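You operate a simulated robot arm through the tools that you are given. There is no shell and no other tool. Be economical: measure what you need, move in short steps, check, and stop when the job is done.

You are at the controls of a simulated two-armed robot. One attempt, no reset.

TASK
Wipe up the spill on the top of the blue-marked table with the blue cloth and put it back.

The check looks at the end state, three seconds after you hand in, the way a careful person would. Anything else that was tipped, shoved, dropped, spilled or broken makes it a failure. Flat cloth is picked up by pressing the open fingertips on it (5 to 10 N) and closing them slowly along it; thin cloth reads only 2 to 8 mm in the jaws.

THE ROBOT
Two 7-joint arms with two-finger parallel grippers on one trunk, on a base that drives. Base frame: it is fixed to the floor where the robot stands at the start and does not move with it; the origin is under the middle of the robot, x ahead of it, y to its left, z up; the surface under the hand at the start is at about z = 0.765. Lengths are in m, angles in rad, forces in N, time in s.
The left shoulder is at the start at [0.02, 0.113, 1.097], the right one opposite. With the tool pointing down near the work surface each hand reaches from about 0.24 to 0.6 m from the robot's upright axis, wherever it stands, measured 20 degrees to its own side. Payload 1.57 kg a hand.
Tool frame (each hand has its own): the origin (TCP) lies between the finger pads and is the grasp point; the fingertips stand 0.03 m ahead of it; z points along the fingers, y is the line along which they close. The gripper opens to 0.08 m. The fingers are 0.017 m wide and 0.012 m thick; the gripper's body (0.04 by 0.082 m) begins 0.08 m behind the TCP.
Orientation is told as [roll, pitch, yaw] about the base's x, y, z axes, in that order, counted from this pose: with the fingers straight down and closing along the base's y, the tool's x points along the base's -x, its y along +y and its z along -z.

THE INTERFACE
- The arms move only by the tool jog_arm. It takes "left_increments", "right_increments" or both (then of equal length, played together; a hand with none holds still); each is one flat list of numbers, 7 for each row, row after row: the turn, a rotation vector about the base's x, y, z in rad, then the shift along the base's x, y, z in m, then the gripper command, from -1 (fully open) to 1 (shut), values between in proportion. In form: [ax, ay, az, x, y, z, gripper, ax, ay, az, x, y, z, gripper, ...]. A call has 1 to 8 rows; each row is the pose to reach, as a shift and turn from the pose commanded when the call began. Each row takes 0.2 s and may step no farther than 0.05 m and 0.15 rad from the row before; otherwise, or with a gripper value out of range, the whole call is refused. A pose out of reach is approached as far as the arm can. The call stops where the force on the tool passes 40 N (or 10 N more than at its start, if that is more) or the arm is blocked; 0.2 s more then pass. Each finger travels about 0.045 m/s and halts on what it meets, pressing with about 27 N; the grip force reading is that of the motor and also rises with nothing between the fingers. The clock runs only during rows and for 0.2 s after the last one: add rows that repeat a pose to give the fingers time. The reply holds the time, the measured pose of the TCP, the force on the tool along the base axes, the opening and the grip force, in the units named above and with some noise, with the torque about the TCP (base axes, N m) and any sound that the robot's microphone picked up, and new pictures: "views" is both (left out), scene, wrist or none (wrist: the cameras of the hands that moved).
- Cameras (640 x 400 px; columns grow to the right, rows downward): "scene" is now at [0.0943, 0.0234, 1.2224]; the picture's right is [0.26, -0.97, 0.00], its down [-0.54, -0.14, -0.83] and it looks along [0.80, 0.21, -0.56] (base axes); focal length 269 px, centre (320, 200). "left" rides on the left gripper at [0.072, 0.007, -0.122] in its tool frame; the picture's right is [-0.09, 1.00, 0.00], its down [-0.84, -0.08, -0.54] and it looks along [-0.54, -0.05, 0.84] (tool axes); focal length 238 px, centre (320, 200). "right" rides on the right gripper at [0.072, -0.007, -0.122] in its tool frame; the picture's right is [0.09, 1.00, 0.00], its down [-0.84, 0.08, -0.54] and it looks along [-0.54, 0.05, 0.84] (tool axes); focal length 238 px, centre (320, 200). There is no depth. A picture from a camera that has moved, and an enlarged one, comes with that camera's place and axes in the base frame and with its lens.
- move_column(by): slides the trunk up (or, below 0, down) by that many m; the arms and the scene camera ride with it, the base frame stays. It gives what a move gives, with no picture.
- roll_base(legs): drives the robot by 1 to 6 legs, each [ahead, left, turn to the left] in m, m and rad, along the robot's own axes; the way and the turn of a leg run together, so that a leg with both is an arc; at most 1.5 m and 3.142 rad a leg. The arms and the cameras ride along, it lands a little off, and it stops where it bumps. It gives what a move gives, and a new picture of the scene camera.
- head_to(pan, tilt): turns the head with the scene camera to pan (to the left, within 1.396 rad either way) and tilt (down, from -0.506 to 1.204), counted from straight ahead of the robot. It gives what a move gives, and a new picture of the scene camera.
- enlarge(camera, box): a new picture of the part [left, top, right, bottom] of that camera's present view, enlarged. It takes no simulated time.
- hand_in(): hands the job in; it is judged then, once.

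Work in short steps. Places have to be worked out from the pictures, the camera data and where the tool is seen: move nearer, look again, correct. Check each grasp and each placing, and mend what went wrong. You have 120 turns and 260 pictures in all, those below and enlarged ones among them. Open the grippers and draw the arms clear of the work before you hand the job in, unless the task says otherwise; then end with one line.

The tools are called after "Request:" as a command line: name --argument value ..., lists and objects as JSON in quotes. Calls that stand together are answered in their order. jog_arm: Moves the arms, as the interface text tells. Its arguments: {"type":"object","properties":{"left_increments":{"type":"array","items":{"type":"number"}},"right_increments":{"type":"array","items":{"type":"number"}},"views":{"type":"string","enum":["both","scene","wrist","none"]}},"required":[]} The other tools are called the same way: move_column (by) slides the trunk up or down; roll_base (legs) drives the base; head_to (pan, tilt) turns the head that bears the scene camera; enlarge (camera, box) takes an enlarged picture of a part of a camera's view; hand_in () hands the job in.

At the start:

```text
time_s: 0.0
left_tool_pos: [0.3963, 0.364, 1.0545]
left_tool_rot: [0.002, 0.002, 0.001]
left_ft_force: [-0.3, 0.5, -0.2]
left_moment: [-0.01, 0.0, 0.0]
left_width: 0.08
left_grasp_force: 0.1
right_tool_pos: [0.4618, -0.0401, 1.0165]
right_tool_rot: [0.0, 0.001, -0.001]
right_ft_force: [0.0, -0.6, -0.7]
right_moment: [0.01, 0.01, 0.01]
right_width: 0.08
right_grasp_force: 0.0
trunk travel left (down, up): [-0.15, 0.42]
robot x, y, heading: [-0.0023, 0.0022, 0.002]
head pan, tilt: [0.258, 0.597]
```

scene: 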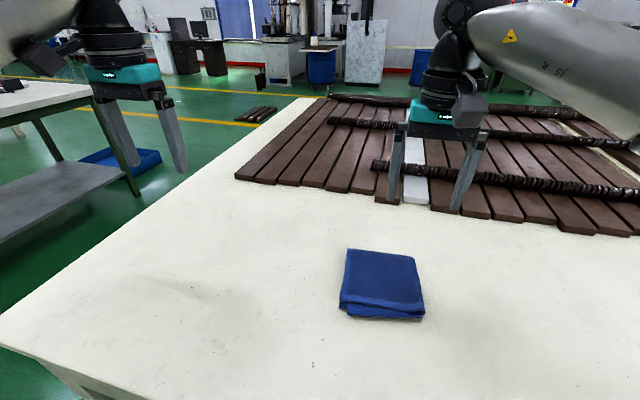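
right: 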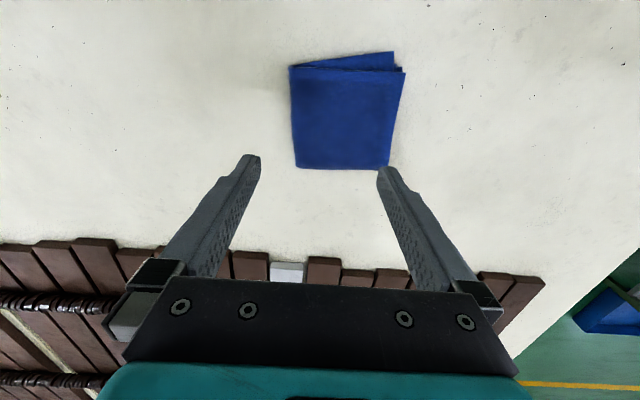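
left: 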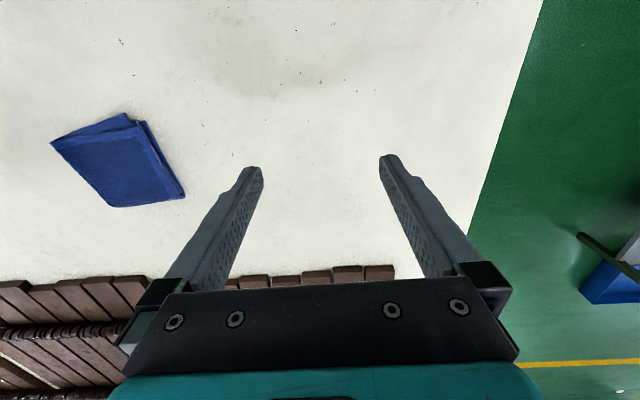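

The blue cloth lies folded on the table ahead; no spill or blue mark is obvious yet. I look around with the head.

Request:
head_to --pan 1.2 --tilt 0.5

Request:
head_to --pan -0.9 --tilt 0.5

Request:
head_to --pan 0.0 --tilt 0.9

```text
time_s: 1.2
left_tool_pos: [0.3962, 0.3625, 1.0546]
left_tool_rot: [0.001, -0.001, 0.002]
left_ft_force: [1.2, -0.3, 0.1]
left_moment: [0.02, 0.01, -0.05]
left_width: 0.0799
left_grasp_force: 0.0
right_tool_pos: [0.4613, -0.0408, 1.0168]
right_tool_rot: [0.001, -0.001, 0.0]
right_ft_force: [0.2, -0.6, -0.4]
right_moment: [0.01, 0.02, -0.04]
right_width: 0.0797
right_grasp_force: 0.1
trunk travel left (down, up): [-0.15, 0.42]
robot x, y, heading: [0.0015, -0.0007, 0.002]
head pan, tilt: [1.201, 0.499]
camera scene: at [0.0418, 0.0855, 1.2312], right [0.93, -0.36, 0.0], down [-0.17, -0.45, -0.88], along [0.32, 0.82, -0.48], focal length 269 px, centre (320, 200)
```

scene: 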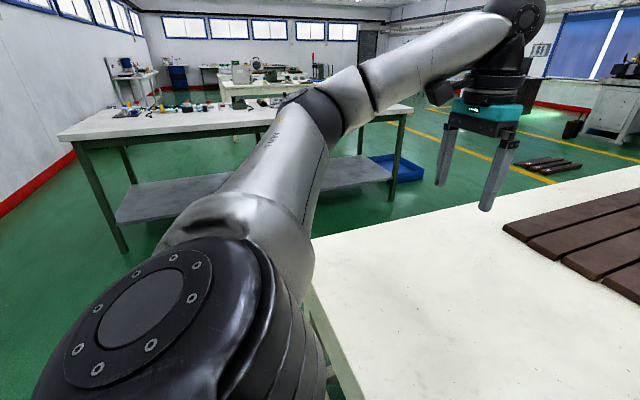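

```text
time_s: 3.2
left_tool_pos: [0.3961, 0.3639, 1.0546]
left_tool_rot: [0.0, -0.002, -0.001]
left_ft_force: [1.7, 0.1, -0.8]
left_moment: [-0.01, 0.02, -0.01]
left_width: 0.0799
left_grasp_force: 0.1
right_tool_pos: [0.4608, -0.0395, 1.0157]
right_tool_rot: [0.0, -0.001, -0.002]
right_ft_force: [0.3, 0.1, 0.1]
right_moment: [0.01, 0.0, 0.01]
right_width: 0.0798
right_grasp_force: 0.0
trunk travel left (down, up): [-0.15, 0.42]
robot x, y, heading: [-0.0031, -0.0016, -0.003]
head pan, tilt: [-0.901, 0.499]
camera scene: at [0.0654, -0.0706, 1.2312], right [-0.78, -0.62, 0.0], down [-0.3, 0.38, -0.88], along [0.55, -0.69, -0.48], focal length 269 px, centre (320, 200)
```

scene: 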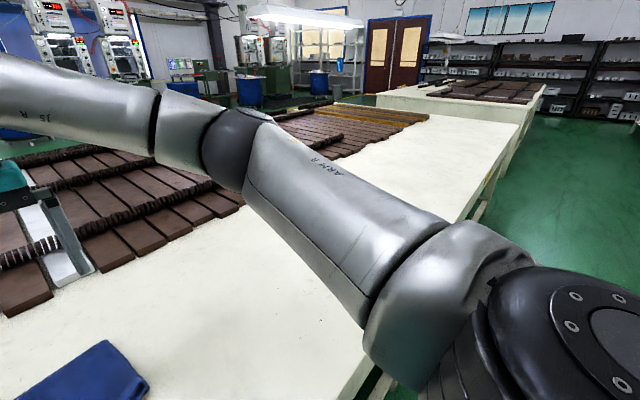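

```text
time_s: 4.4
left_tool_pos: [0.3966, 0.363, 1.0543]
left_tool_rot: [0.001, -0.001, -0.002]
left_ft_force: [-0.1, -0.2, 0.5]
left_moment: [0.01, -0.03, 0.02]
left_width: 0.0798
left_grasp_force: 0.1
right_tool_pos: [0.461, -0.0397, 1.0158]
right_tool_rot: [-0.001, -0.001, 0.002]
right_ft_force: [-0.1, -0.2, -0.4]
right_moment: [0.02, -0.02, 0.01]
right_width: 0.0801
right_grasp_force: 0.1
trunk travel left (down, up): [-0.15, 0.42]
robot x, y, heading: [0.0018, -0.0009, 0.002]
head pan, tilt: [0.0, 0.901]
camera scene: at [0.0843, 0.0006, 1.1974], right [0.0, -1.0, 0.0], down [-0.78, 0.0, -0.62], along [0.62, 0.0, -0.78], focal length 269 px, centre (320, 200)
```

scene: 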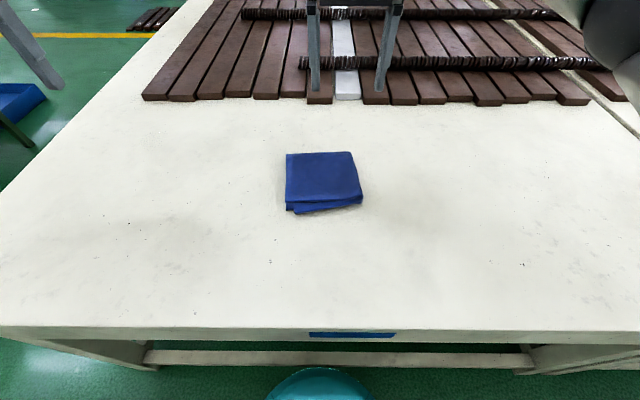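

A blue strip marks the front edge of this table. I look for the spill in enlarged views.

Request:
enlarge --camera "scene" --box '[0, 80, 320, 330]'

Request:
enlarge --camera "scene" --box '[320, 80, 640, 330]'

Request:
enlarge --camera "left" --box '[0, 0, 640, 400]'

```text
1.60 times, centred on (160, 205) of scene
camera zoom: at [0.0843, 0.0006, 1.1974], right [0.0, -1.0, 0.0], down [-0.78, 0.0, -0.62], along [0.62, 0.0, -0.78], focal length 430 px, centre (576, 192)
```

zoom: 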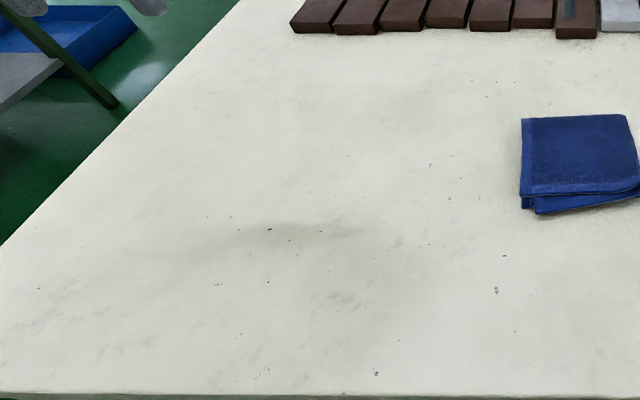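

```text
1.60 times, centred on (480, 205) of scene
camera zoom: at [0.0843, 0.0006, 1.1974], right [0.0, -1.0, 0.0], down [-0.78, 0.0, -0.62], along [0.62, 0.0, -0.78], focal length 430 px, centre (64, 192)
```

zoom: 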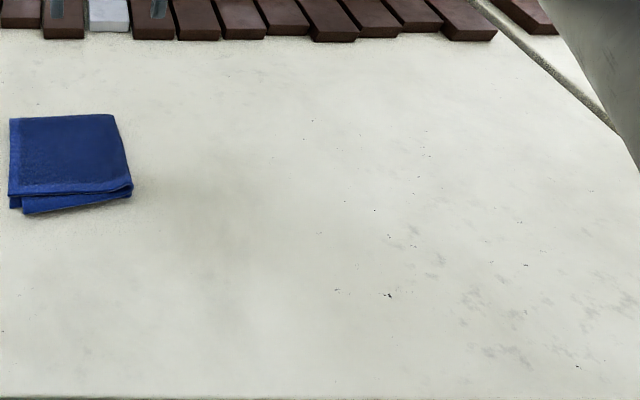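

```text
1.00 times, centred on (320, 200) of left (not enlarged: the box is as wide or as high as the picture)
camera zoom: at [0.3245, 0.3717, 1.1769], right [0.09, 1.0, 0.0], down [0.84, -0.08, 0.54], along [0.54, -0.05, -0.84], focal length 238 px, centre (320, 200)
```

zoom: 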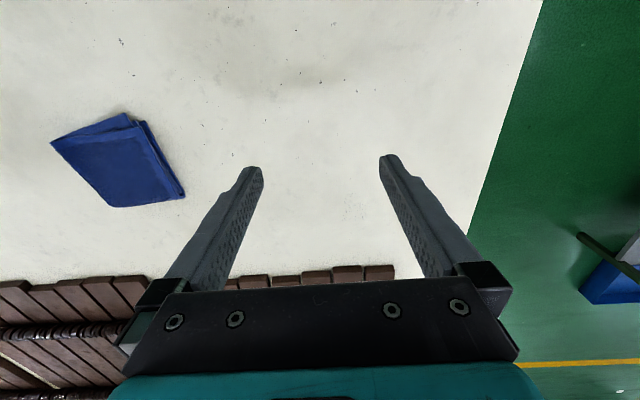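

No obvious spill on the near part. I check the right side and the rest of the room.

Request:
head_to --pan -0.45 --tilt 0.6

Request:
head_to --pan -1.39 --tilt 0.4

Request:
head_to --pan 0.75 --tilt 0.8

```text
time_s: 5.3
left_tool_pos: [0.3963, 0.3639, 1.0548]
left_tool_rot: [0.0, 0.001, 0.0]
left_ft_force: [0.4, 0.4, 0.0]
left_moment: [-0.02, 0.01, 0.01]
left_width: 0.0802
left_grasp_force: 0.0
right_tool_pos: [0.4604, -0.0411, 1.0165]
right_tool_rot: [0.0, -0.002, -0.002]
right_ft_force: [-0.4, 0.2, 0.2]
right_moment: [0.0, 0.0, 0.0]
right_width: 0.08
right_grasp_force: 0.1
trunk travel left (down, up): [-0.15, 0.42]
robot x, y, heading: [0.0028, 0.0022, -0.001]
head pan, tilt: [-0.45, 0.6]
camera scene: at [0.0884, -0.0377, 1.2221], right [-0.43, -0.9, 0.0], down [-0.51, 0.25, -0.82], along [0.74, -0.36, -0.57], focal length 269 px, centre (320, 200)
```

scene: 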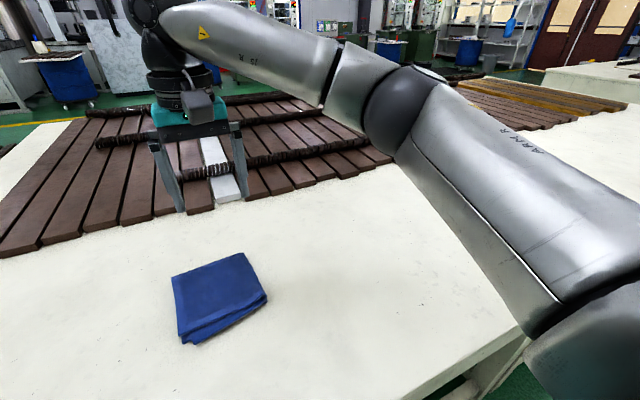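

```text
time_s: 6.6
left_tool_pos: [0.3955, 0.3628, 1.0545]
left_tool_rot: [-0.001, 0.0, -0.001]
left_ft_force: [-0.2, -0.7, 0.1]
left_moment: [0.01, -0.03, 0.0]
left_width: 0.0801
left_grasp_force: 0.1
right_tool_pos: [0.4613, -0.0388, 1.0162]
right_tool_rot: [0.0, 0.0, 0.0]
right_ft_force: [0.3, 0.0, 0.4]
right_moment: [0.02, 0.01, 0.0]
right_width: 0.0801
right_grasp_force: 0.1
trunk travel left (down, up): [-0.15, 0.42]
robot x, y, heading: [-0.001, -0.0033, -0.0]
head pan, tilt: [-1.389, 0.4]
camera scene: at [0.0256, -0.0904, 1.2403], right [-0.98, -0.18, 0.0], down [-0.07, 0.38, -0.92], along [0.17, -0.91, -0.39], focal length 269 px, centre (320, 200)
```

scene: 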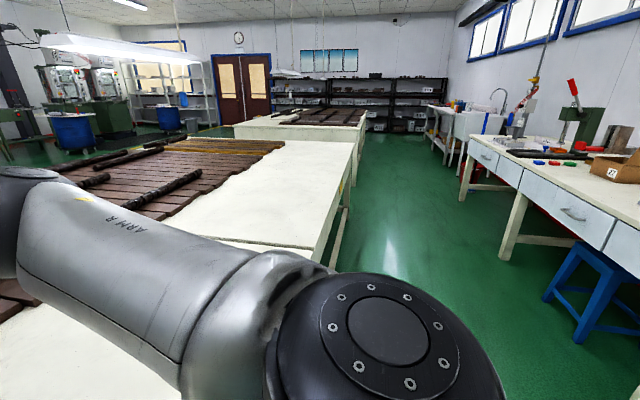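

```text
time_s: 8.6
left_tool_pos: [0.3968, 0.3645, 1.055]
left_tool_rot: [0.001, -0.001, 0.001]
left_ft_force: [0.5, -0.1, -0.2]
left_moment: [-0.01, -0.01, -0.02]
left_width: 0.0798
left_grasp_force: 0.0
right_tool_pos: [0.4605, -0.0407, 1.0171]
right_tool_rot: [-0.001, 0.0, 0.001]
right_ft_force: [-0.6, 0.0, 0.6]
right_moment: [-0.02, 0.01, 0.02]
right_width: 0.0799
right_grasp_force: 0.1
trunk travel left (down, up): [-0.15, 0.42]
robot x, y, heading: [-0.0005, 0.0006, 0.001]
head pan, tilt: [0.75, 0.799]
camera scene: at [0.0678, 0.0557, 1.2052], right [0.68, -0.73, 0.0], down [-0.52, -0.49, -0.7], along [0.51, 0.48, -0.72], focal length 269 px, centre (320, 200)
```

scene: 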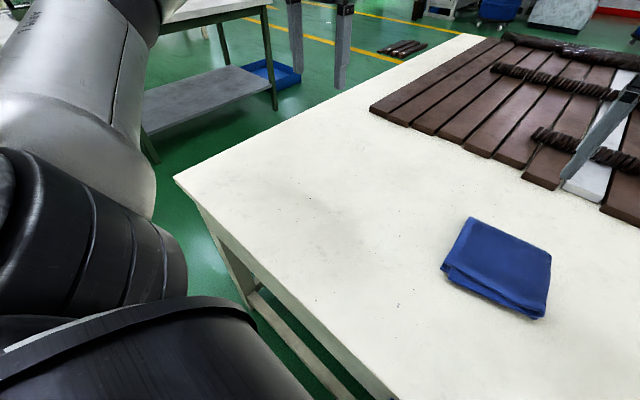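

Request:
enlarge --camera "scene" --box '[220, 140, 420, 265]'

Request:
enlarge --camera "right" --box '[350, 0, 640, 180]'

Request:
enlarge --camera "right" --box '[0, 0, 290, 180]'

Request:
head_to --pan -0.35 --tilt 1.0

```text
3.20 times, centred on (320, 202) of scene
camera zoom: at [0.0678, 0.0557, 1.2052], right [0.68, -0.73, 0.0], down [-0.52, -0.49, -0.7], along [0.51, 0.48, -0.72], focal length 861 px, centre (320, 192)
```

zoom: 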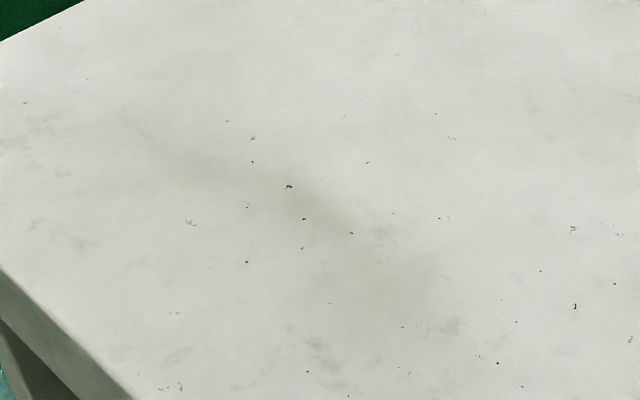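

```text
2.21 times, centred on (495, 90) of right
camera zoom: at [0.3889, -0.0482, 1.1382], right [-0.09, 1.0, 0.0], down [0.84, 0.08, 0.54], along [0.54, 0.05, -0.84], focal length 526 px, centre (-66, 443)
```

zoom: 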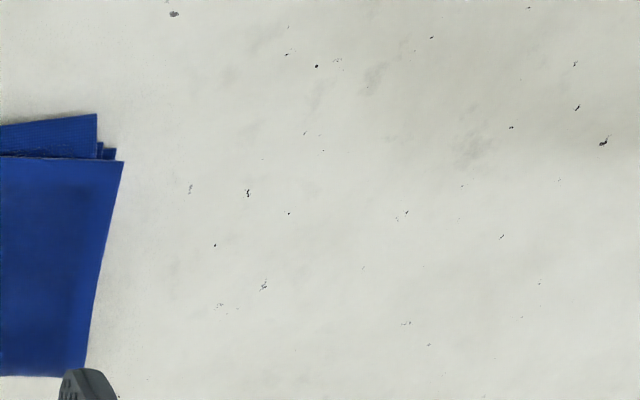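

```text
2.21 times, centred on (145, 90) of right
camera zoom: at [0.3889, -0.0482, 1.1382], right [-0.09, 1.0, 0.0], down [0.84, 0.08, 0.54], along [0.54, 0.05, -0.84], focal length 526 px, centre (706, 443)
```

zoom: 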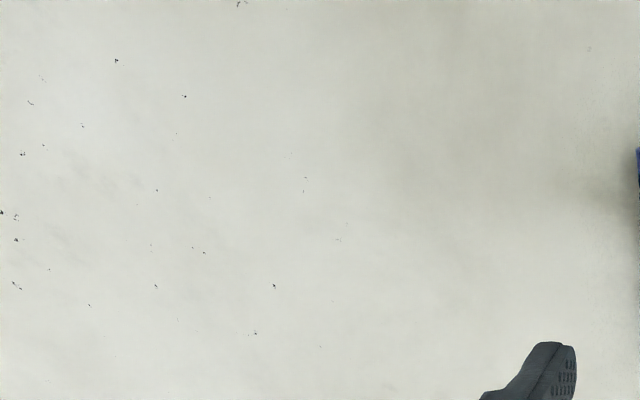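

```text
time_s: 9.9
left_tool_pos: [0.3971, 0.3634, 1.0553]
left_tool_rot: [0.0, 0.001, 0.0]
left_ft_force: [-0.4, -0.6, 0.1]
left_moment: [0.03, -0.02, -0.02]
left_width: 0.08
left_grasp_force: 0.1
right_tool_pos: [0.4609, -0.0405, 1.0163]
right_tool_rot: [0.001, 0.0, -0.002]
right_ft_force: [0.6, -0.3, 0.1]
right_moment: [-0.02, 0.01, -0.01]
right_width: 0.0798
right_grasp_force: 0.2
trunk travel left (down, up): [-0.15, 0.42]
robot x, y, heading: [0.0014, -0.0035, 0.002]
head pan, tilt: [-0.351, 1.0]
camera scene: at [0.0742, -0.0232, 1.1901], right [-0.34, -0.94, 0.0], down [-0.79, 0.29, -0.54], along [0.51, -0.19, -0.84], focal length 269 px, centre (320, 200)
```

scene: 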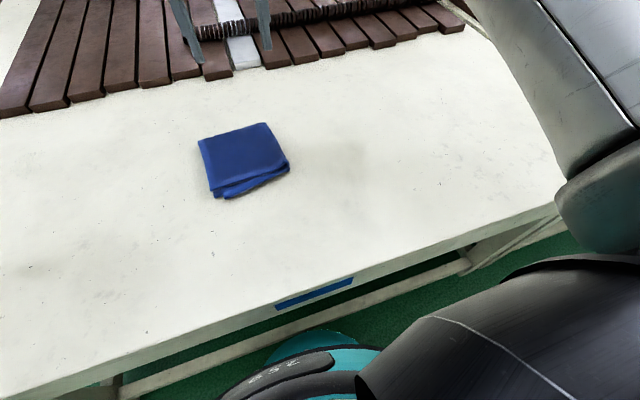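

No spill on the near top. I check the yellow mark on the right and other tables, then what lies behind by turning the base in place later.

Request:
head_to --pan -1.2 --tilt 0.35

Request:
enlarge --camera "scene" --box '[160, 120, 480, 320]'

Request:
head_to --pan 1.39 --tilt 0.35

Request:
enlarge --camera "scene" --box '[140, 60, 460, 260]'

```text
time_s: 11.1
left_tool_pos: [0.3949, 0.3633, 1.0546]
left_tool_rot: [0.0, 0.0, 0.0]
left_ft_force: [1.2, 0.3, -0.2]
left_moment: [0.01, -0.01, -0.02]
left_width: 0.0802
left_grasp_force: 0.1
right_tool_pos: [0.4609, -0.039, 1.0164]
right_tool_rot: [0.0, 0.0, 0.0]
right_ft_force: [0.3, -0.5, 0.2]
right_moment: [0.01, -0.02, -0.01]
right_width: 0.0799
right_grasp_force: 0.0
trunk travel left (down, up): [-0.15, 0.42]
robot x, y, heading: [0.0026, -0.0013, 0.006]
head pan, tilt: [-1.201, 0.351]
camera scene: at [0.0425, -0.0861, 1.2448], right [-0.93, -0.36, 0.0], down [-0.12, 0.32, -0.94], along [0.34, -0.88, -0.34], focal length 269 px, centre (320, 200)
```

scene: 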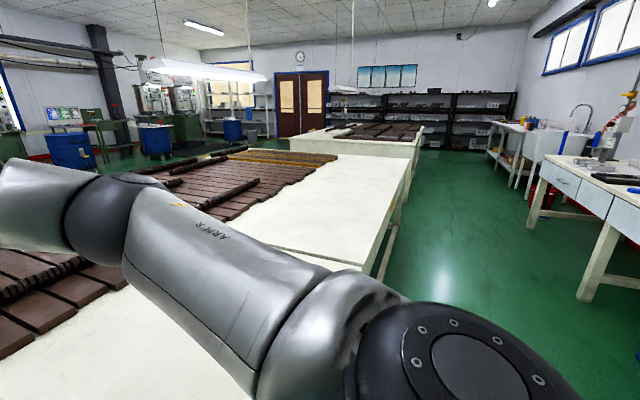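

```text
2.00 times, centred on (320, 220) of scene
camera zoom: at [0.0425, -0.0861, 1.2448], right [-0.93, -0.36, 0.0], down [-0.12, 0.32, -0.94], along [0.34, -0.88, -0.34], focal length 538 px, centre (320, 160)
```

zoom: 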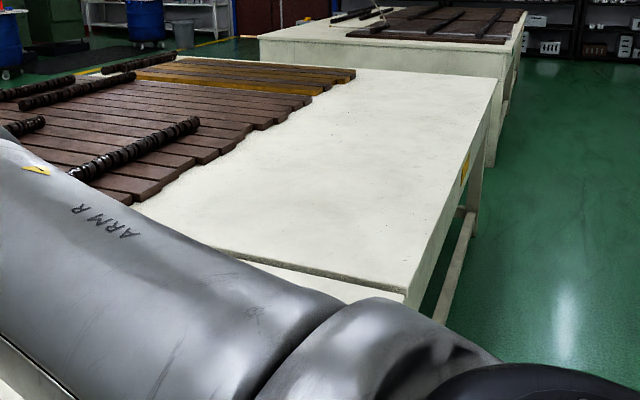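

```text
time_s: 13.4
left_tool_pos: [0.3957, 0.3642, 1.055]
left_tool_rot: [-0.001, 0.0, 0.001]
left_ft_force: [0.2, 0.2, -0.1]
left_moment: [-0.02, -0.03, -0.03]
left_width: 0.0801
left_grasp_force: 0.1
right_tool_pos: [0.4609, -0.04, 1.0168]
right_tool_rot: [0.001, -0.001, -0.001]
right_ft_force: [0.1, 0.1, 0.1]
right_moment: [-0.02, -0.01, 0.0]
right_width: 0.0799
right_grasp_force: 0.0
trunk travel left (down, up): [-0.15, 0.42]
robot x, y, heading: [-0.0006, 0.0013, -0.001]
head pan, tilt: [1.389, 0.351]
camera scene: at [0.0257, 0.0923, 1.2449], right [0.98, -0.18, 0.0], down [-0.06, -0.34, -0.94], along [0.17, 0.92, -0.34], focal length 269 px, centre (320, 200)
```

scene: 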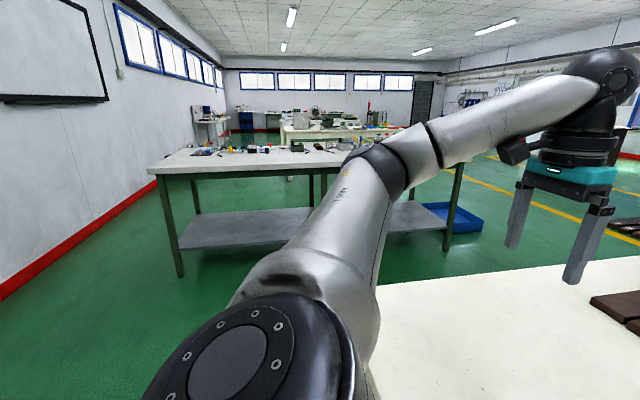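

```text
2.00 times, centred on (300, 160) of scene
camera zoom: at [0.0257, 0.0923, 1.2449], right [0.98, -0.18, 0.0], down [-0.06, -0.34, -0.94], along [0.17, 0.92, -0.34], focal length 538 px, centre (360, 280)
```

zoom: 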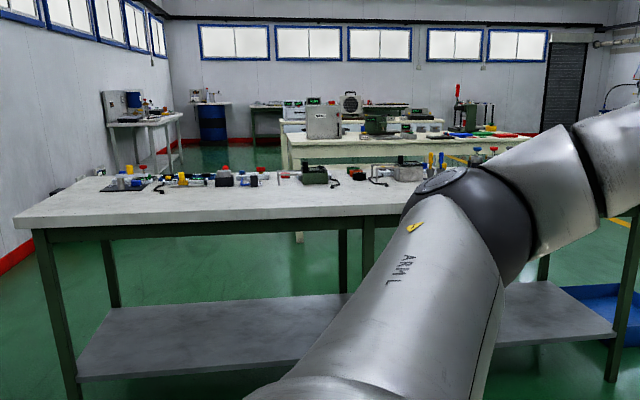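

The table with the blue strip is the near one, the next is yellow-marked. The right arm hides part of the top; I back off and turn right to see it between the arms.

Request:
roll_base --legs '[[-0.4, 0, 0], [0, 0, -0.7]]'

Request:
head_to --pan 0.2 --tilt 0.55

```text
time_s: 17.8
left_tool_pos: [0.1402, 0.0228, 1.0549]
left_tool_rot: [0.001, 0.001, -0.699]
left_ft_force: [0.0, 0.1, 0.9]
left_moment: [0.04, 0.01, -0.04]
left_width: 0.0801
left_grasp_force: 0.1
right_tool_pos: [-0.0691, -0.3278, 1.0165]
right_tool_rot: [0.001, 0.001, -0.7]
right_ft_force: [0.0, 0.1, -0.2]
right_moment: [0.02, 0.01, -0.01]
right_width: 0.0802
right_grasp_force: 0.1
trunk travel left (down, up): [-0.15, 0.42]
robot x, y, heading: [-0.397, 0.0003, -0.7]
head pan, tilt: [1.389, 0.351]
camera scene: at [-0.3183, 0.0528, 1.2449], right [0.64, -0.77, 0.0], down [-0.26, -0.22, -0.94], along [0.72, 0.6, -0.34], focal length 269 px, centre (320, 200)
```

scene: 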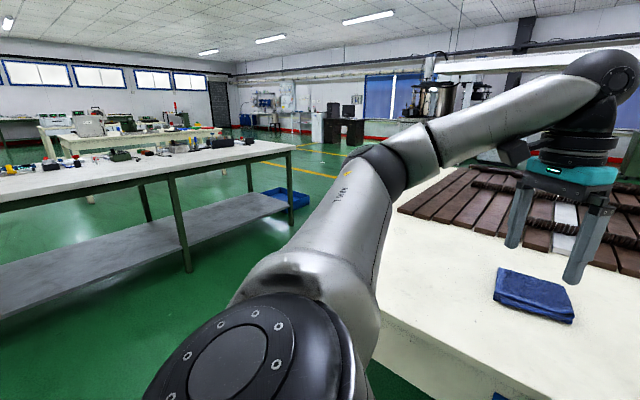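

```text
time_s: 19.2
left_tool_pos: [0.1417, 0.0234, 1.0552]
left_tool_rot: [0.0, -0.001, -0.697]
left_ft_force: [1.2, 0.4, 0.1]
left_moment: [-0.02, 0.0, 0.01]
left_width: 0.0803
left_grasp_force: 0.1
right_tool_pos: [-0.0686, -0.3269, 1.0167]
right_tool_rot: [-0.001, 0.0, -0.699]
right_ft_force: [0.7, -0.3, 0.8]
right_moment: [-0.06, 0.01, -0.01]
right_width: 0.0797
right_grasp_force: 0.0
trunk travel left (down, up): [-0.15, 0.42]
robot x, y, heading: [-0.3966, 0.0006, -0.698]
head pan, tilt: [0.201, 0.55]
camera scene: at [-0.3112, -0.0492, 1.2266], right [-0.48, -0.88, 0.0], down [-0.46, 0.25, -0.85], along [0.75, -0.41, -0.52], focal length 269 px, centre (320, 200)
```

scene: 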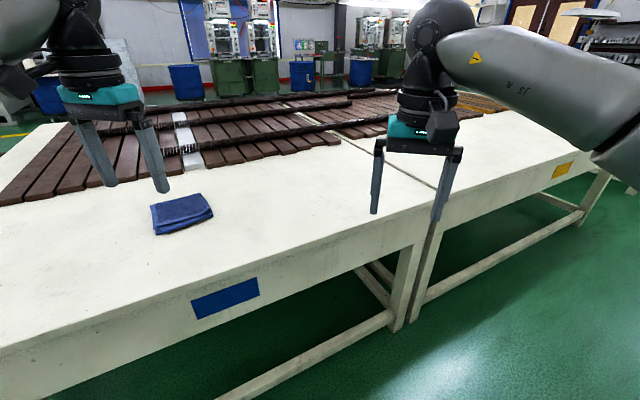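

Request:
enlarge --camera "scene" --box '[0, 180, 240, 330]'

Request:
enlarge --camera "scene" --box '[200, 130, 440, 280]'

Request:
head_to --pan 0.8 --tilt 0.5

Request:
head_to --pan -0.9 --tilt 0.3

```text
2.67 times, centred on (120, 255) of scene
camera zoom: at [-0.3112, -0.0492, 1.2266], right [-0.48, -0.88, 0.0], down [-0.46, 0.25, -0.85], along [0.75, -0.41, -0.52], focal length 718 px, centre (853, 53)
```

zoom: 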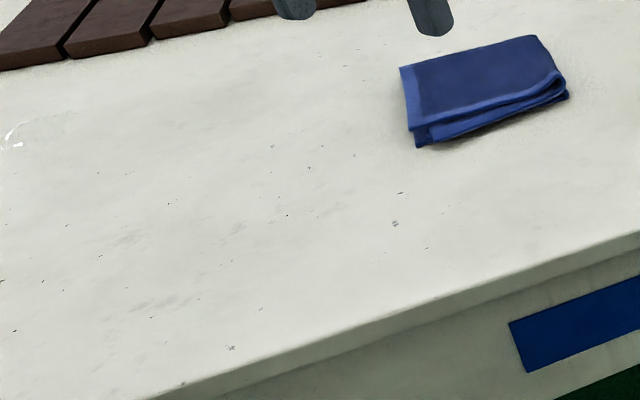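

```text
2.67 times, centred on (320, 205) of scene
camera zoom: at [-0.3112, -0.0492, 1.2266], right [-0.48, -0.88, 0.0], down [-0.46, 0.25, -0.85], along [0.75, -0.41, -0.52], focal length 718 px, centre (320, 187)
```

zoom: 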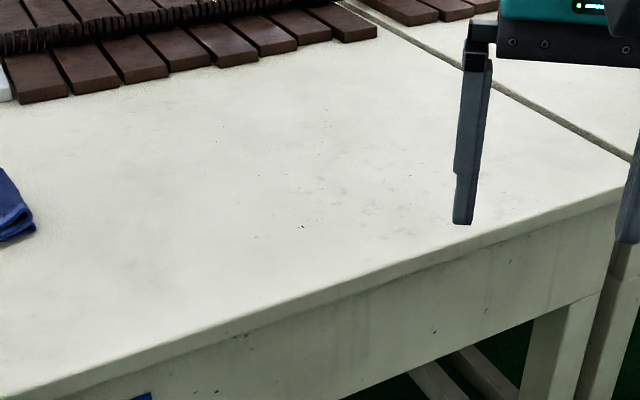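

```text
time_s: 20.2
left_tool_pos: [0.1415, 0.0231, 1.0552]
left_tool_rot: [0.001, -0.001, -0.698]
left_ft_force: [-0.4, -0.3, -0.1]
left_moment: [0.01, 0.01, 0.02]
left_width: 0.0801
left_grasp_force: 0.0
right_tool_pos: [-0.0712, -0.3282, 1.0169]
right_tool_rot: [0.0, 0.0, -0.702]
right_ft_force: [0.0, 0.2, -0.5]
right_moment: [-0.02, 0.0, 0.0]
right_width: 0.08
right_grasp_force: 0.1
trunk travel left (down, up): [-0.15, 0.42]
robot x, y, heading: [-0.3965, 0.0029, -0.705]
head pan, tilt: [0.799, 0.499]
camera scene: at [-0.2996, 0.0027, 1.2312], right [0.1, -1.0, 0.0], down [-0.48, -0.05, -0.88], along [0.87, 0.09, -0.48], focal length 269 px, centre (320, 200)
```

scene: 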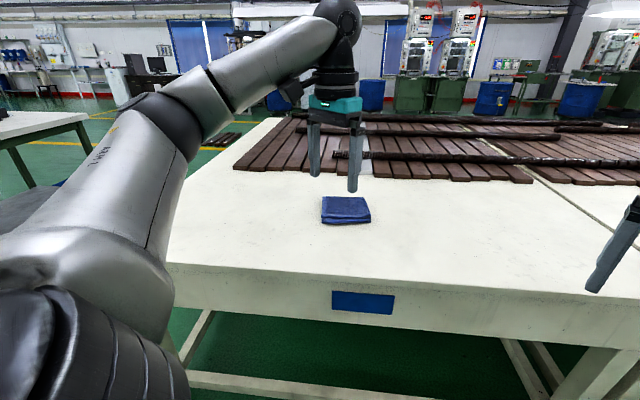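

```text
time_s: 21.9
left_tool_pos: [0.1415, 0.0235, 1.0553]
left_tool_rot: [-0.001, 0.0, -0.697]
left_ft_force: [0.0, -0.8, -0.4]
left_moment: [0.02, 0.02, 0.05]
left_width: 0.08
left_grasp_force: 0.0
right_tool_pos: [-0.0707, -0.3263, 1.0156]
right_tool_rot: [0.0, 0.0, -0.7]
right_ft_force: [0.8, 0.4, 0.3]
right_moment: [0.0, -0.01, -0.01]
right_width: 0.0801
right_grasp_force: 0.0
trunk travel left (down, up): [-0.15, 0.42]
robot x, y, heading: [-0.3973, -0.0027, -0.701]
head pan, tilt: [-0.901, 0.3]
camera scene: at [-0.3927, -0.0997, 1.2496], right [-1.0, 0.03, 0.0], down [0.01, 0.3, -0.96], along [-0.03, -0.95, -0.3], focal length 269 px, centre (320, 200)
```

scene: 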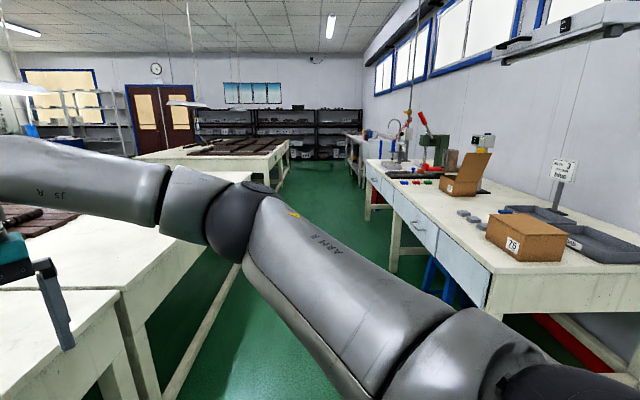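

A clear glossy puddle shows near the slats at about (0.63, 0.43). A sign at the right wall also seems to mention "blue"; I read it and zoom on the puddle.

Request:
enlarge --camera "scene" --box '[480, 140, 640, 240]'

Request:
head_to --pan 0.55 --tilt 0.6

Request:
enlarge --camera "scene" --box '[60, 140, 220, 240]'

```text
4.00 times, centred on (560, 190) of scene
camera zoom: at [-0.3927, -0.0997, 1.2496], right [-1.0, 0.03, 0.0], down [0.01, 0.3, -0.96], along [-0.03, -0.95, -0.3], focal length 1076 px, centre (-640, 240)
```

zoom: 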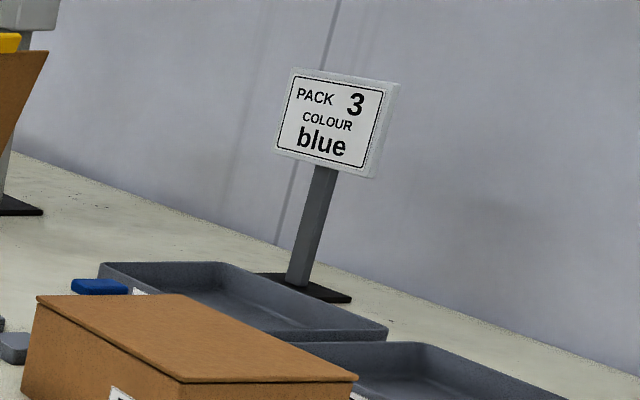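

```text
time_s: 23.5
left_tool_pos: [0.1393, 0.0225, 1.0545]
left_tool_rot: [0.001, -0.001, -0.697]
left_ft_force: [0.1, -0.9, -0.5]
left_moment: [-0.04, -0.03, 0.0]
left_width: 0.0799
left_grasp_force: 0.1
right_tool_pos: [-0.0692, -0.3271, 1.0162]
right_tool_rot: [0.0, -0.001, -0.699]
right_ft_force: [0.6, -0.2, -0.1]
right_moment: [-0.02, -0.02, -0.02]
right_width: 0.0803
right_grasp_force: 0.0
trunk travel left (down, up): [-0.15, 0.42]
robot x, y, heading: [-0.3955, -0.0016, -0.701]
head pan, tilt: [0.55, 0.6]
camera scene: at [-0.3027, -0.0195, 1.2221], right [-0.15, -0.99, 0.0], down [-0.56, 0.08, -0.83], along [0.82, -0.12, -0.56], focal length 269 px, centre (320, 200)
```

scene: 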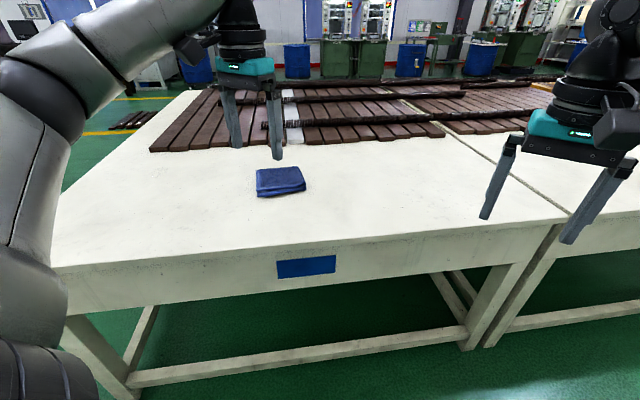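

```text
4.00 times, centred on (140, 190) of scene
camera zoom: at [-0.3027, -0.0195, 1.2221], right [-0.15, -0.99, 0.0], down [-0.56, 0.08, -0.83], along [0.82, -0.12, -0.56], focal length 1076 px, centre (1040, 240)
```

zoom: 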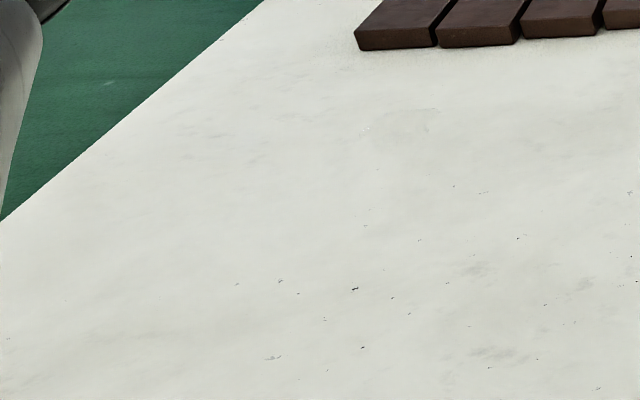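

The puddle is confirmed at about (0.645, 0.43), roughly 8 cm wide, out of reach from the front but 0.22 m from the table's left edge. Plan: pick the cloth with the left hand from the front, drive around to the left side, wipe, return. First back to the front, a bit to the right so the cloth lies in the left hand's reach.

Request:
roll_base --legs '[[0, 0, 0.7], [0.0, -0.15, 0], [0.39, 0, 0]]'

Request:
head_to --pan 0.3 --tilt 0.95

```text
time_s: 28.8
left_tool_pos: [0.3949, 0.2141, 1.0549]
left_tool_rot: [-0.001, 0.001, 0.0]
left_ft_force: [0.2, -0.3, 0.7]
left_moment: [-0.01, 0.03, -0.04]
left_width: 0.0801
left_grasp_force: 0.1
right_tool_pos: [0.4593, -0.19, 1.0158]
right_tool_rot: [0.0, 0.001, 0.002]
right_ft_force: [0.0, 0.7, -0.7]
right_moment: [0.01, 0.02, 0.02]
right_width: 0.08
right_grasp_force: 0.0
trunk travel left (down, up): [-0.15, 0.42]
robot x, y, heading: [-0.0022, -0.1504, 0.005]
head pan, tilt: [0.55, 0.6]
camera scene: at [0.0824, -0.1033, 1.2221], right [0.52, -0.85, 0.0], down [-0.48, -0.3, -0.82], along [0.7, 0.43, -0.57], focal length 269 px, centre (320, 200)
```

scene: 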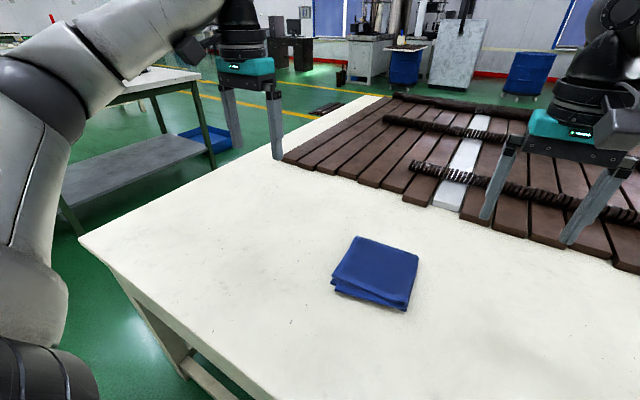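

```text
time_s: 29.6
left_tool_pos: [0.3938, 0.2145, 1.0552]
left_tool_rot: [0.0, -0.001, 0.001]
left_ft_force: [0.5, -0.2, 0.1]
left_moment: [0.01, 0.01, -0.02]
left_width: 0.0802
left_grasp_force: 0.1
right_tool_pos: [0.4586, -0.1901, 1.0165]
right_tool_rot: [-0.001, 0.0, 0.002]
right_ft_force: [-0.2, -0.6, -0.8]
right_moment: [0.0, 0.01, -0.02]
right_width: 0.0798
right_grasp_force: 0.2
trunk travel left (down, up): [-0.15, 0.42]
robot x, y, heading: [-0.0031, -0.1538, 0.003]
head pan, tilt: [0.3, 0.949]
camera scene: at [0.0762, -0.1279, 1.1938], right [0.3, -0.95, 0.0], down [-0.78, -0.24, -0.58], along [0.56, 0.17, -0.81], focal length 269 px, centre (320, 200)
```

scene: 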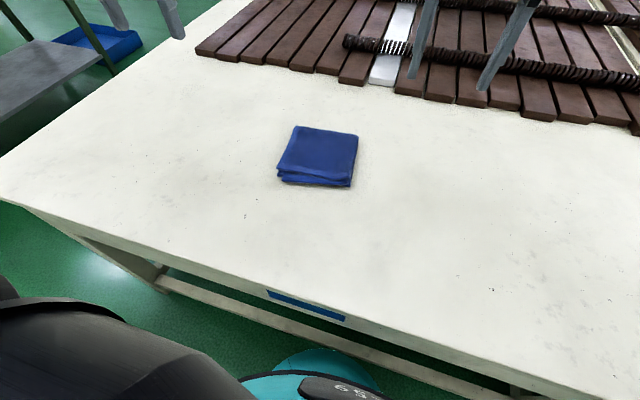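

I shift the right hand outward a little and bring the left hand above the cloth to see it closely.

Request:
jog_arm --left_increments '[0, 0, 0, 0.02, -0.05, 0, -1, 0, 0, 0, 0.04, -0.1, -0.02, -1, 0, 0, 0, 0.06, -0.15, -0.05, -1, 0, 0, 0, 0.08, -0.19, -0.09, -1, 0, 0, 0, 0.085, -0.215, -0.12, -1]' --right_increments '[0, 0, 0, 0, -0.04, 0, -1, 0, 0, 0, 0, -0.08, 0, -1, 0, 0, 0, 0, -0.12, 0, -1, 0, 0, 0, 0, -0.12, 0, -1, 0, 0, 0, 0, -0.12, 0, -1]'

```text
refused: row 1 steps farther than a row can; nothing moved
```

Step too long; smaller steps.

Request:
jog_arm --left_increments '[0, 0, 0, 0.015, -0.045, 0, -1, 0, 0, 0, 0.03, -0.09, 0, -1, 0, 0, 0, 0.045, -0.13, -0.02, -1, 0, 0, 0, 0.06, -0.17, -0.04, -1, 0, 0, 0, 0.075, -0.2, -0.07, -1, 0, 0, 0, 0.085, -0.215, -0.1, -1]' --right_increments '[0, 0, 0, 0, -0.04, 0, -1, 0, 0, 0, 0, -0.08, 0, -1, 0, 0, 0, 0, -0.12, 0, -1, 0, 0, 0, 0, -0.12, 0, -1, 0, 0, 0, 0, -0.12, 0, -1, 0, 0, 0, 0, -0.12, 0, -1]'

Request:
enlarge --camera "scene" --box '[240, 100, 400, 200]'

```text
time_s: 31.0
left_tool_pos: [0.4783, -0.001, 0.9555]
left_tool_rot: [0.0, 0.0, 0.006]
left_ft_force: [0.0, -0.6, 0.6]
left_moment: [-0.01, 0.01, -0.01]
left_width: 0.0796
left_grasp_force: 0.0
right_tool_pos: [0.4592, -0.3086, 1.0173]
right_tool_rot: [-0.001, 0.0, 0.001]
right_ft_force: [0.3, -0.5, -0.5]
right_moment: [-0.02, 0.01, 0.01]
right_width: 0.0802
right_grasp_force: 0.0
trunk travel left (down, up): [-0.15, 0.42]
robot x, y, heading: [-0.0001, -0.1479, 0.004]
head pan, tilt: [0.3, 0.949]
camera scene: at [0.0764, -0.1281, 1.1937], right [0.3, -0.95, 0.0], down [-0.78, -0.24, -0.58], along [0.56, 0.17, -0.81], focal length 269 px, centre (320, 200)
camera right: at [0.3872, -0.3164, 1.1388], right [-0.09, 1.0, 0.0], down [0.84, 0.08, 0.54], along [0.54, 0.05, -0.84], focal length 238 px, centre (320, 200)
camera left: at [0.4062, 0.0074, 1.0778], right [0.09, 1.0, 0.0], down [0.84, -0.07, 0.54], along [0.54, -0.05, -0.84], focal length 238 px, centre (320, 200)
```

scene: 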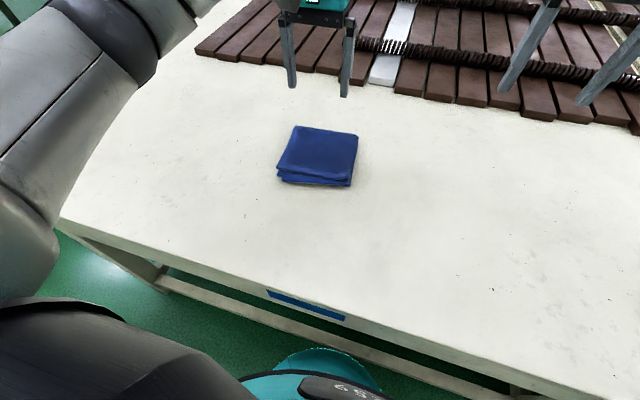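
right: 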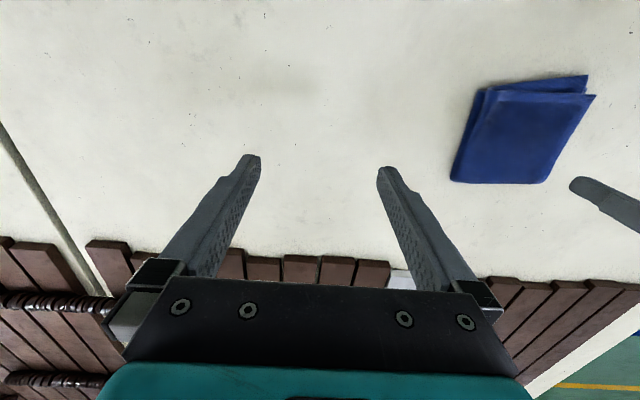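
left: 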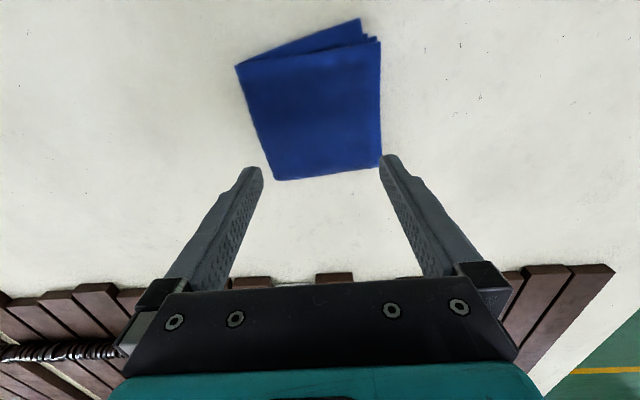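

```text
4.00 times, centred on (320, 150) of scene
camera zoom: at [0.0764, -0.1281, 1.1937], right [0.3, -0.95, 0.0], down [-0.78, -0.24, -0.58], along [0.56, 0.17, -0.81], focal length 1076 px, centre (320, 400)
```

zoom: 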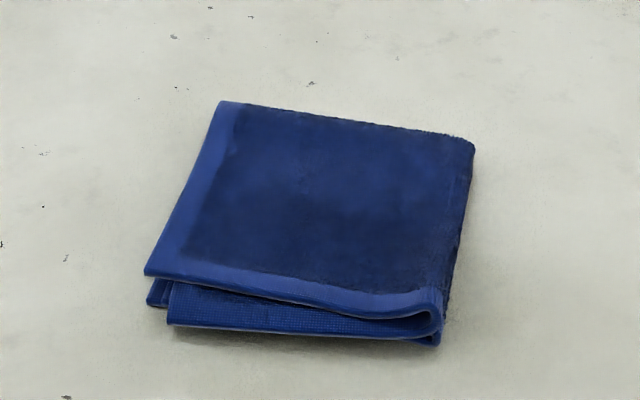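

The cloth is folded (fold on its right side), centre about (0.482, -0.004), size ~0.14 × 0.15 m, turned slightly. I lower over its middle with the fingers partly open.

Request:
jog_arm --left_increments '[0, 0, 0, 0.003, -0.003, -0.04, -0.3, 0, 0, 0, 0.003, -0.003, -0.08, -0.3, 0, 0, 0, 0.003, -0.003, -0.11, -0.3, 0, 0, 0, 0.003, -0.003, -0.125, -0.3, 0, 0, 0, 0.003, -0.003, -0.125, -0.3]'

Request:
enlarge --camera "scene" --box '[240, 80, 400, 180]'

```text
time_s: 32.2
left_tool_pos: [0.4816, -0.004, 0.8292]
left_tool_rot: [-0.001, -0.001, 0.001]
left_ft_force: [-0.2, 0.1, -0.1]
left_moment: [-0.01, -0.03, -0.01]
left_width: 0.0519
left_grasp_force: 0.0
right_tool_pos: [0.4591, -0.3072, 1.0178]
right_tool_rot: [0.0, 0.0, 0.001]
right_ft_force: [0.4, -0.1, 0.4]
right_moment: [-0.02, -0.05, 0.04]
right_width: 0.0801
right_grasp_force: 0.1
trunk travel left (down, up): [-0.15, 0.42]
robot x, y, heading: [-0.0044, -0.1518, 0.002]
head pan, tilt: [0.3, 0.949]
camera scene: at [0.0762, -0.128, 1.1937], right [0.3, -0.95, 0.0], down [-0.78, -0.24, -0.58], along [0.56, 0.17, -0.81], focal length 269 px, centre (320, 200)
camera left: at [0.4101, 0.0039, 0.9509], right [0.09, 1.0, 0.0], down [0.84, -0.08, 0.54], along [0.54, -0.05, -0.84], focal length 238 px, centre (320, 200)
```

scene: 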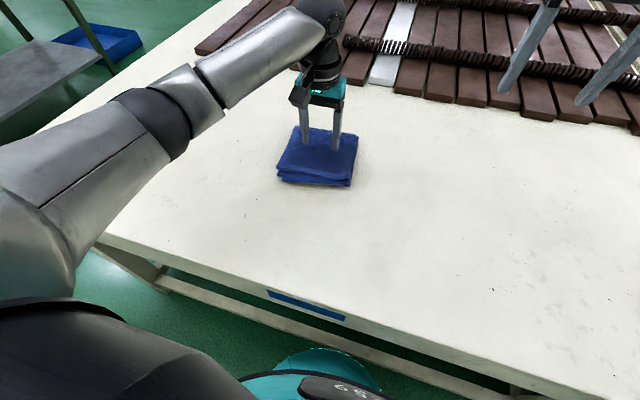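
left: 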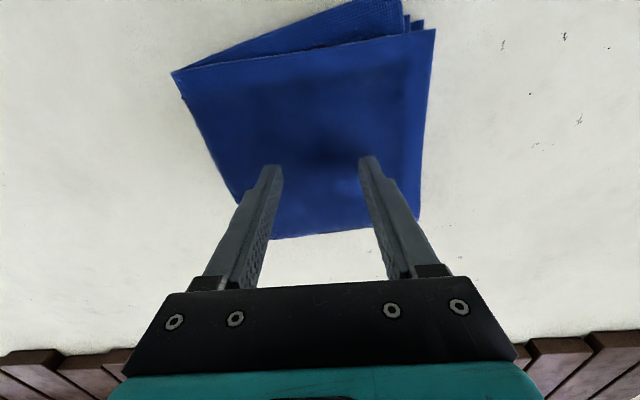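

```text
4.00 times, centred on (320, 130) of scene
camera zoom: at [0.0762, -0.128, 1.1937], right [0.3, -0.95, 0.0], down [-0.78, -0.24, -0.58], along [0.56, 0.17, -0.81], focal length 1076 px, centre (320, 480)
```

zoom: 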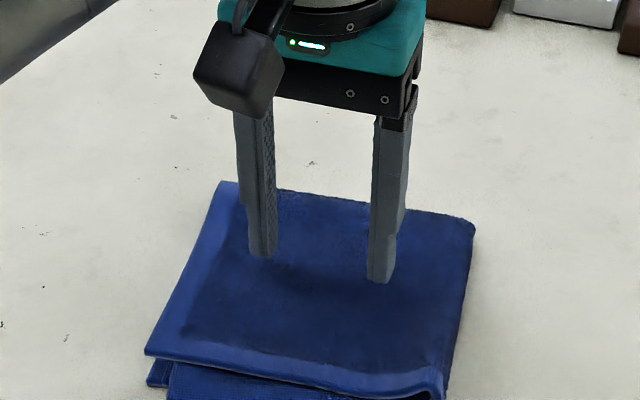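

Fingertips hover about 1–2 cm above the cloth's middle. I descend in small steps to find contact.

Request:
jog_arm --left_increments '[0, 0, 0, 0, 0, -0.006, -0.3, 0, 0, 0, 0, 0, -0.012, -0.3, 0, 0, 0, 0, 0, -0.018, -0.3, 0, 0, 0, 0, 0, -0.018, -0.3]' --views "none"

```text
time_s: 33.2
left_tool_pos: [0.4827, -0.0025, 0.8109]
left_tool_rot: [0.001, -0.002, 0.002]
left_ft_force: [-0.9, -0.2, 1.8]
left_moment: [0.01, 0.01, 0.0]
left_width: 0.0515
left_grasp_force: 0.1
right_tool_pos: [0.4578, -0.3081, 1.0169]
right_tool_rot: [0.0, 0.001, 0.002]
right_ft_force: [-0.9, -1.0, -0.3]
right_moment: [0.02, -0.04, 0.0]
right_width: 0.0802
right_grasp_force: 0.1
trunk travel left (down, up): [-0.15, 0.42]
robot x, y, heading: [-0.0, -0.1505, -0.001]
head pan, tilt: [0.3, 0.949]
```

First contact (about 2 N) at fingertip height 0.781. A little farther.

Request:
jog_arm --left_increments '[0, 0, 0, 0, 0, -0.003, -0.3, 0, 0, 0, 0, 0, -0.003, -0.3]' --views "none"

```text
time_s: 33.8
left_tool_pos: [0.481, -0.0036, 0.8088]
left_tool_rot: [0.001, -0.001, 0.002]
left_ft_force: [-0.7, 0.2, 3.8]
left_moment: [-0.02, 0.0, -0.02]
left_width: 0.0517
left_grasp_force: 0.1
right_tool_pos: [0.4587, -0.3077, 1.0172]
right_tool_rot: [0.0, -0.001, 0.001]
right_ft_force: [-0.3, 0.2, -0.2]
right_moment: [0.0, -0.01, 0.0]
right_width: 0.0801
right_grasp_force: 0.0
trunk travel left (down, up): [-0.15, 0.42]
robot x, y, heading: [-0.0002, -0.1502, 0.002]
head pan, tilt: [0.3, 0.949]
```

3.8 N; I go to about 8 N and then close slowly.

Request:
jog_arm --left_increments '[0, 0, 0, 0, 0, -0.004, -0.3, 0, 0, 0, 0, 0, -0.004, -0.3]' --views "none"

Request:
jog_arm --left_increments '[0, 0, 0, 0, 0, 0, -0.15, 0, 0, 0, 0, 0, 0, 0.0, 0, 0, 0, 0, 0, 0, 0.15, 0, 0, 0, 0, 0, 0, 0.3, 0, 0, 0, 0, 0, 0, 0.45, 0, 0, 0, 0, 0, 0, 0.65, 0, 0, 0, 0, 0, 0, 0.85, 0, 0, 0, 0, 0, 0, 1]'

Request:
enlarge --camera "scene" --box '[240, 80, 400, 180]'

```text
time_s: 34.4
left_tool_pos: [0.4824, -0.0037, 0.8068]
left_tool_rot: [-0.001, -0.004, 0.004]
left_ft_force: [-1.2, 1.9, 14.1]
left_moment: [0.08, 0.02, -0.01]
left_width: 0.0512
left_grasp_force: 0.0
right_tool_pos: [0.4586, -0.3082, 1.0177]
right_tool_rot: [0.002, -0.001, 0.002]
right_ft_force: [-0.9, -0.2, 0.1]
right_moment: [-0.01, -0.01, 0.02]
right_width: 0.0801
right_grasp_force: 0.1
trunk travel left (down, up): [-0.15, 0.42]
robot x, y, heading: [-0.0019, -0.1506, -0.001]
head pan, tilt: [0.3, 0.949]
```

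```text
time_s: 36.2
left_tool_pos: [0.4823, -0.0034, 0.8057]
left_tool_rot: [0.0, -0.004, 0.001]
left_ft_force: [0.4, 0.6, 19.6]
left_moment: [-0.03, -0.03, 0.02]
left_width: 0.0152
left_grasp_force: 27.2
right_tool_pos: [0.4575, -0.3091, 1.0173]
right_tool_rot: [-0.002, -0.001, 0.001]
right_ft_force: [0.2, -0.3, -0.8]
right_moment: [-0.01, -0.02, 0.0]
right_width: 0.08
right_grasp_force: 0.1
trunk travel left (down, up): [-0.15, 0.42]
robot x, y, heading: [0.0016, -0.15, 0.002]
head pan, tilt: [0.3, 0.949]
camera scene: at [0.075, -0.1284, 1.1939], right [0.3, -0.95, 0.0], down [-0.78, -0.24, -0.58], along [0.56, 0.17, -0.81], focal length 269 px, centre (320, 200)
camera left: at [0.4097, 0.0032, 0.9276], right [0.09, 1.0, 0.0], down [0.84, -0.08, 0.54], along [0.54, -0.05, -0.84], focal length 238 px, centre (320, 200)
```

scene: 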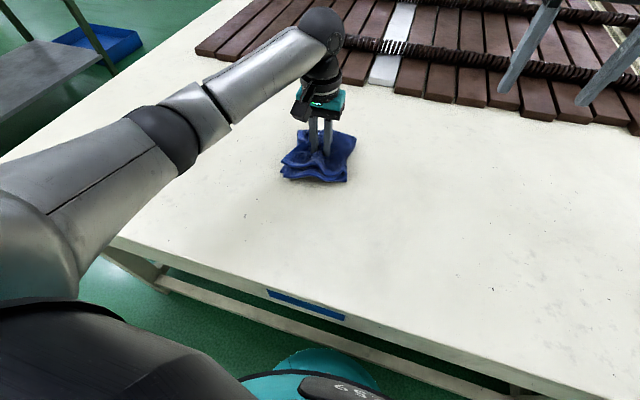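
left: 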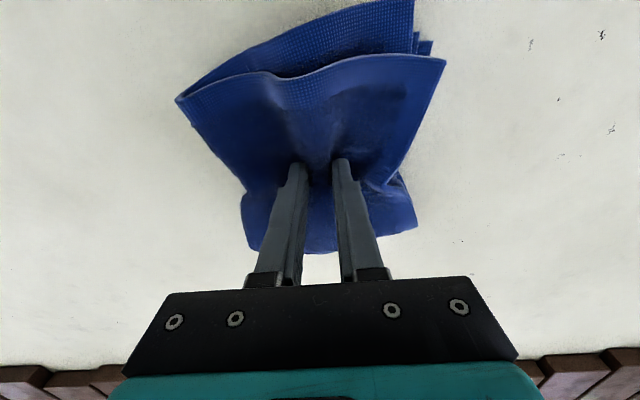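

```text
4.00 times, centred on (320, 130) of scene
camera zoom: at [0.075, -0.1284, 1.1939], right [0.3, -0.95, 0.0], down [-0.78, -0.24, -0.58], along [0.56, 0.17, -0.81], focal length 1076 px, centre (320, 480)
```

zoom: 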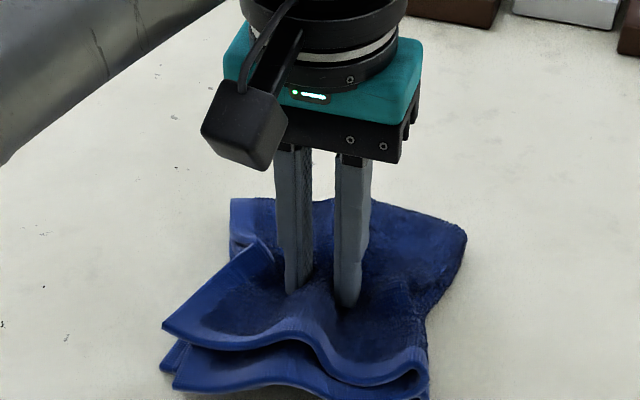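

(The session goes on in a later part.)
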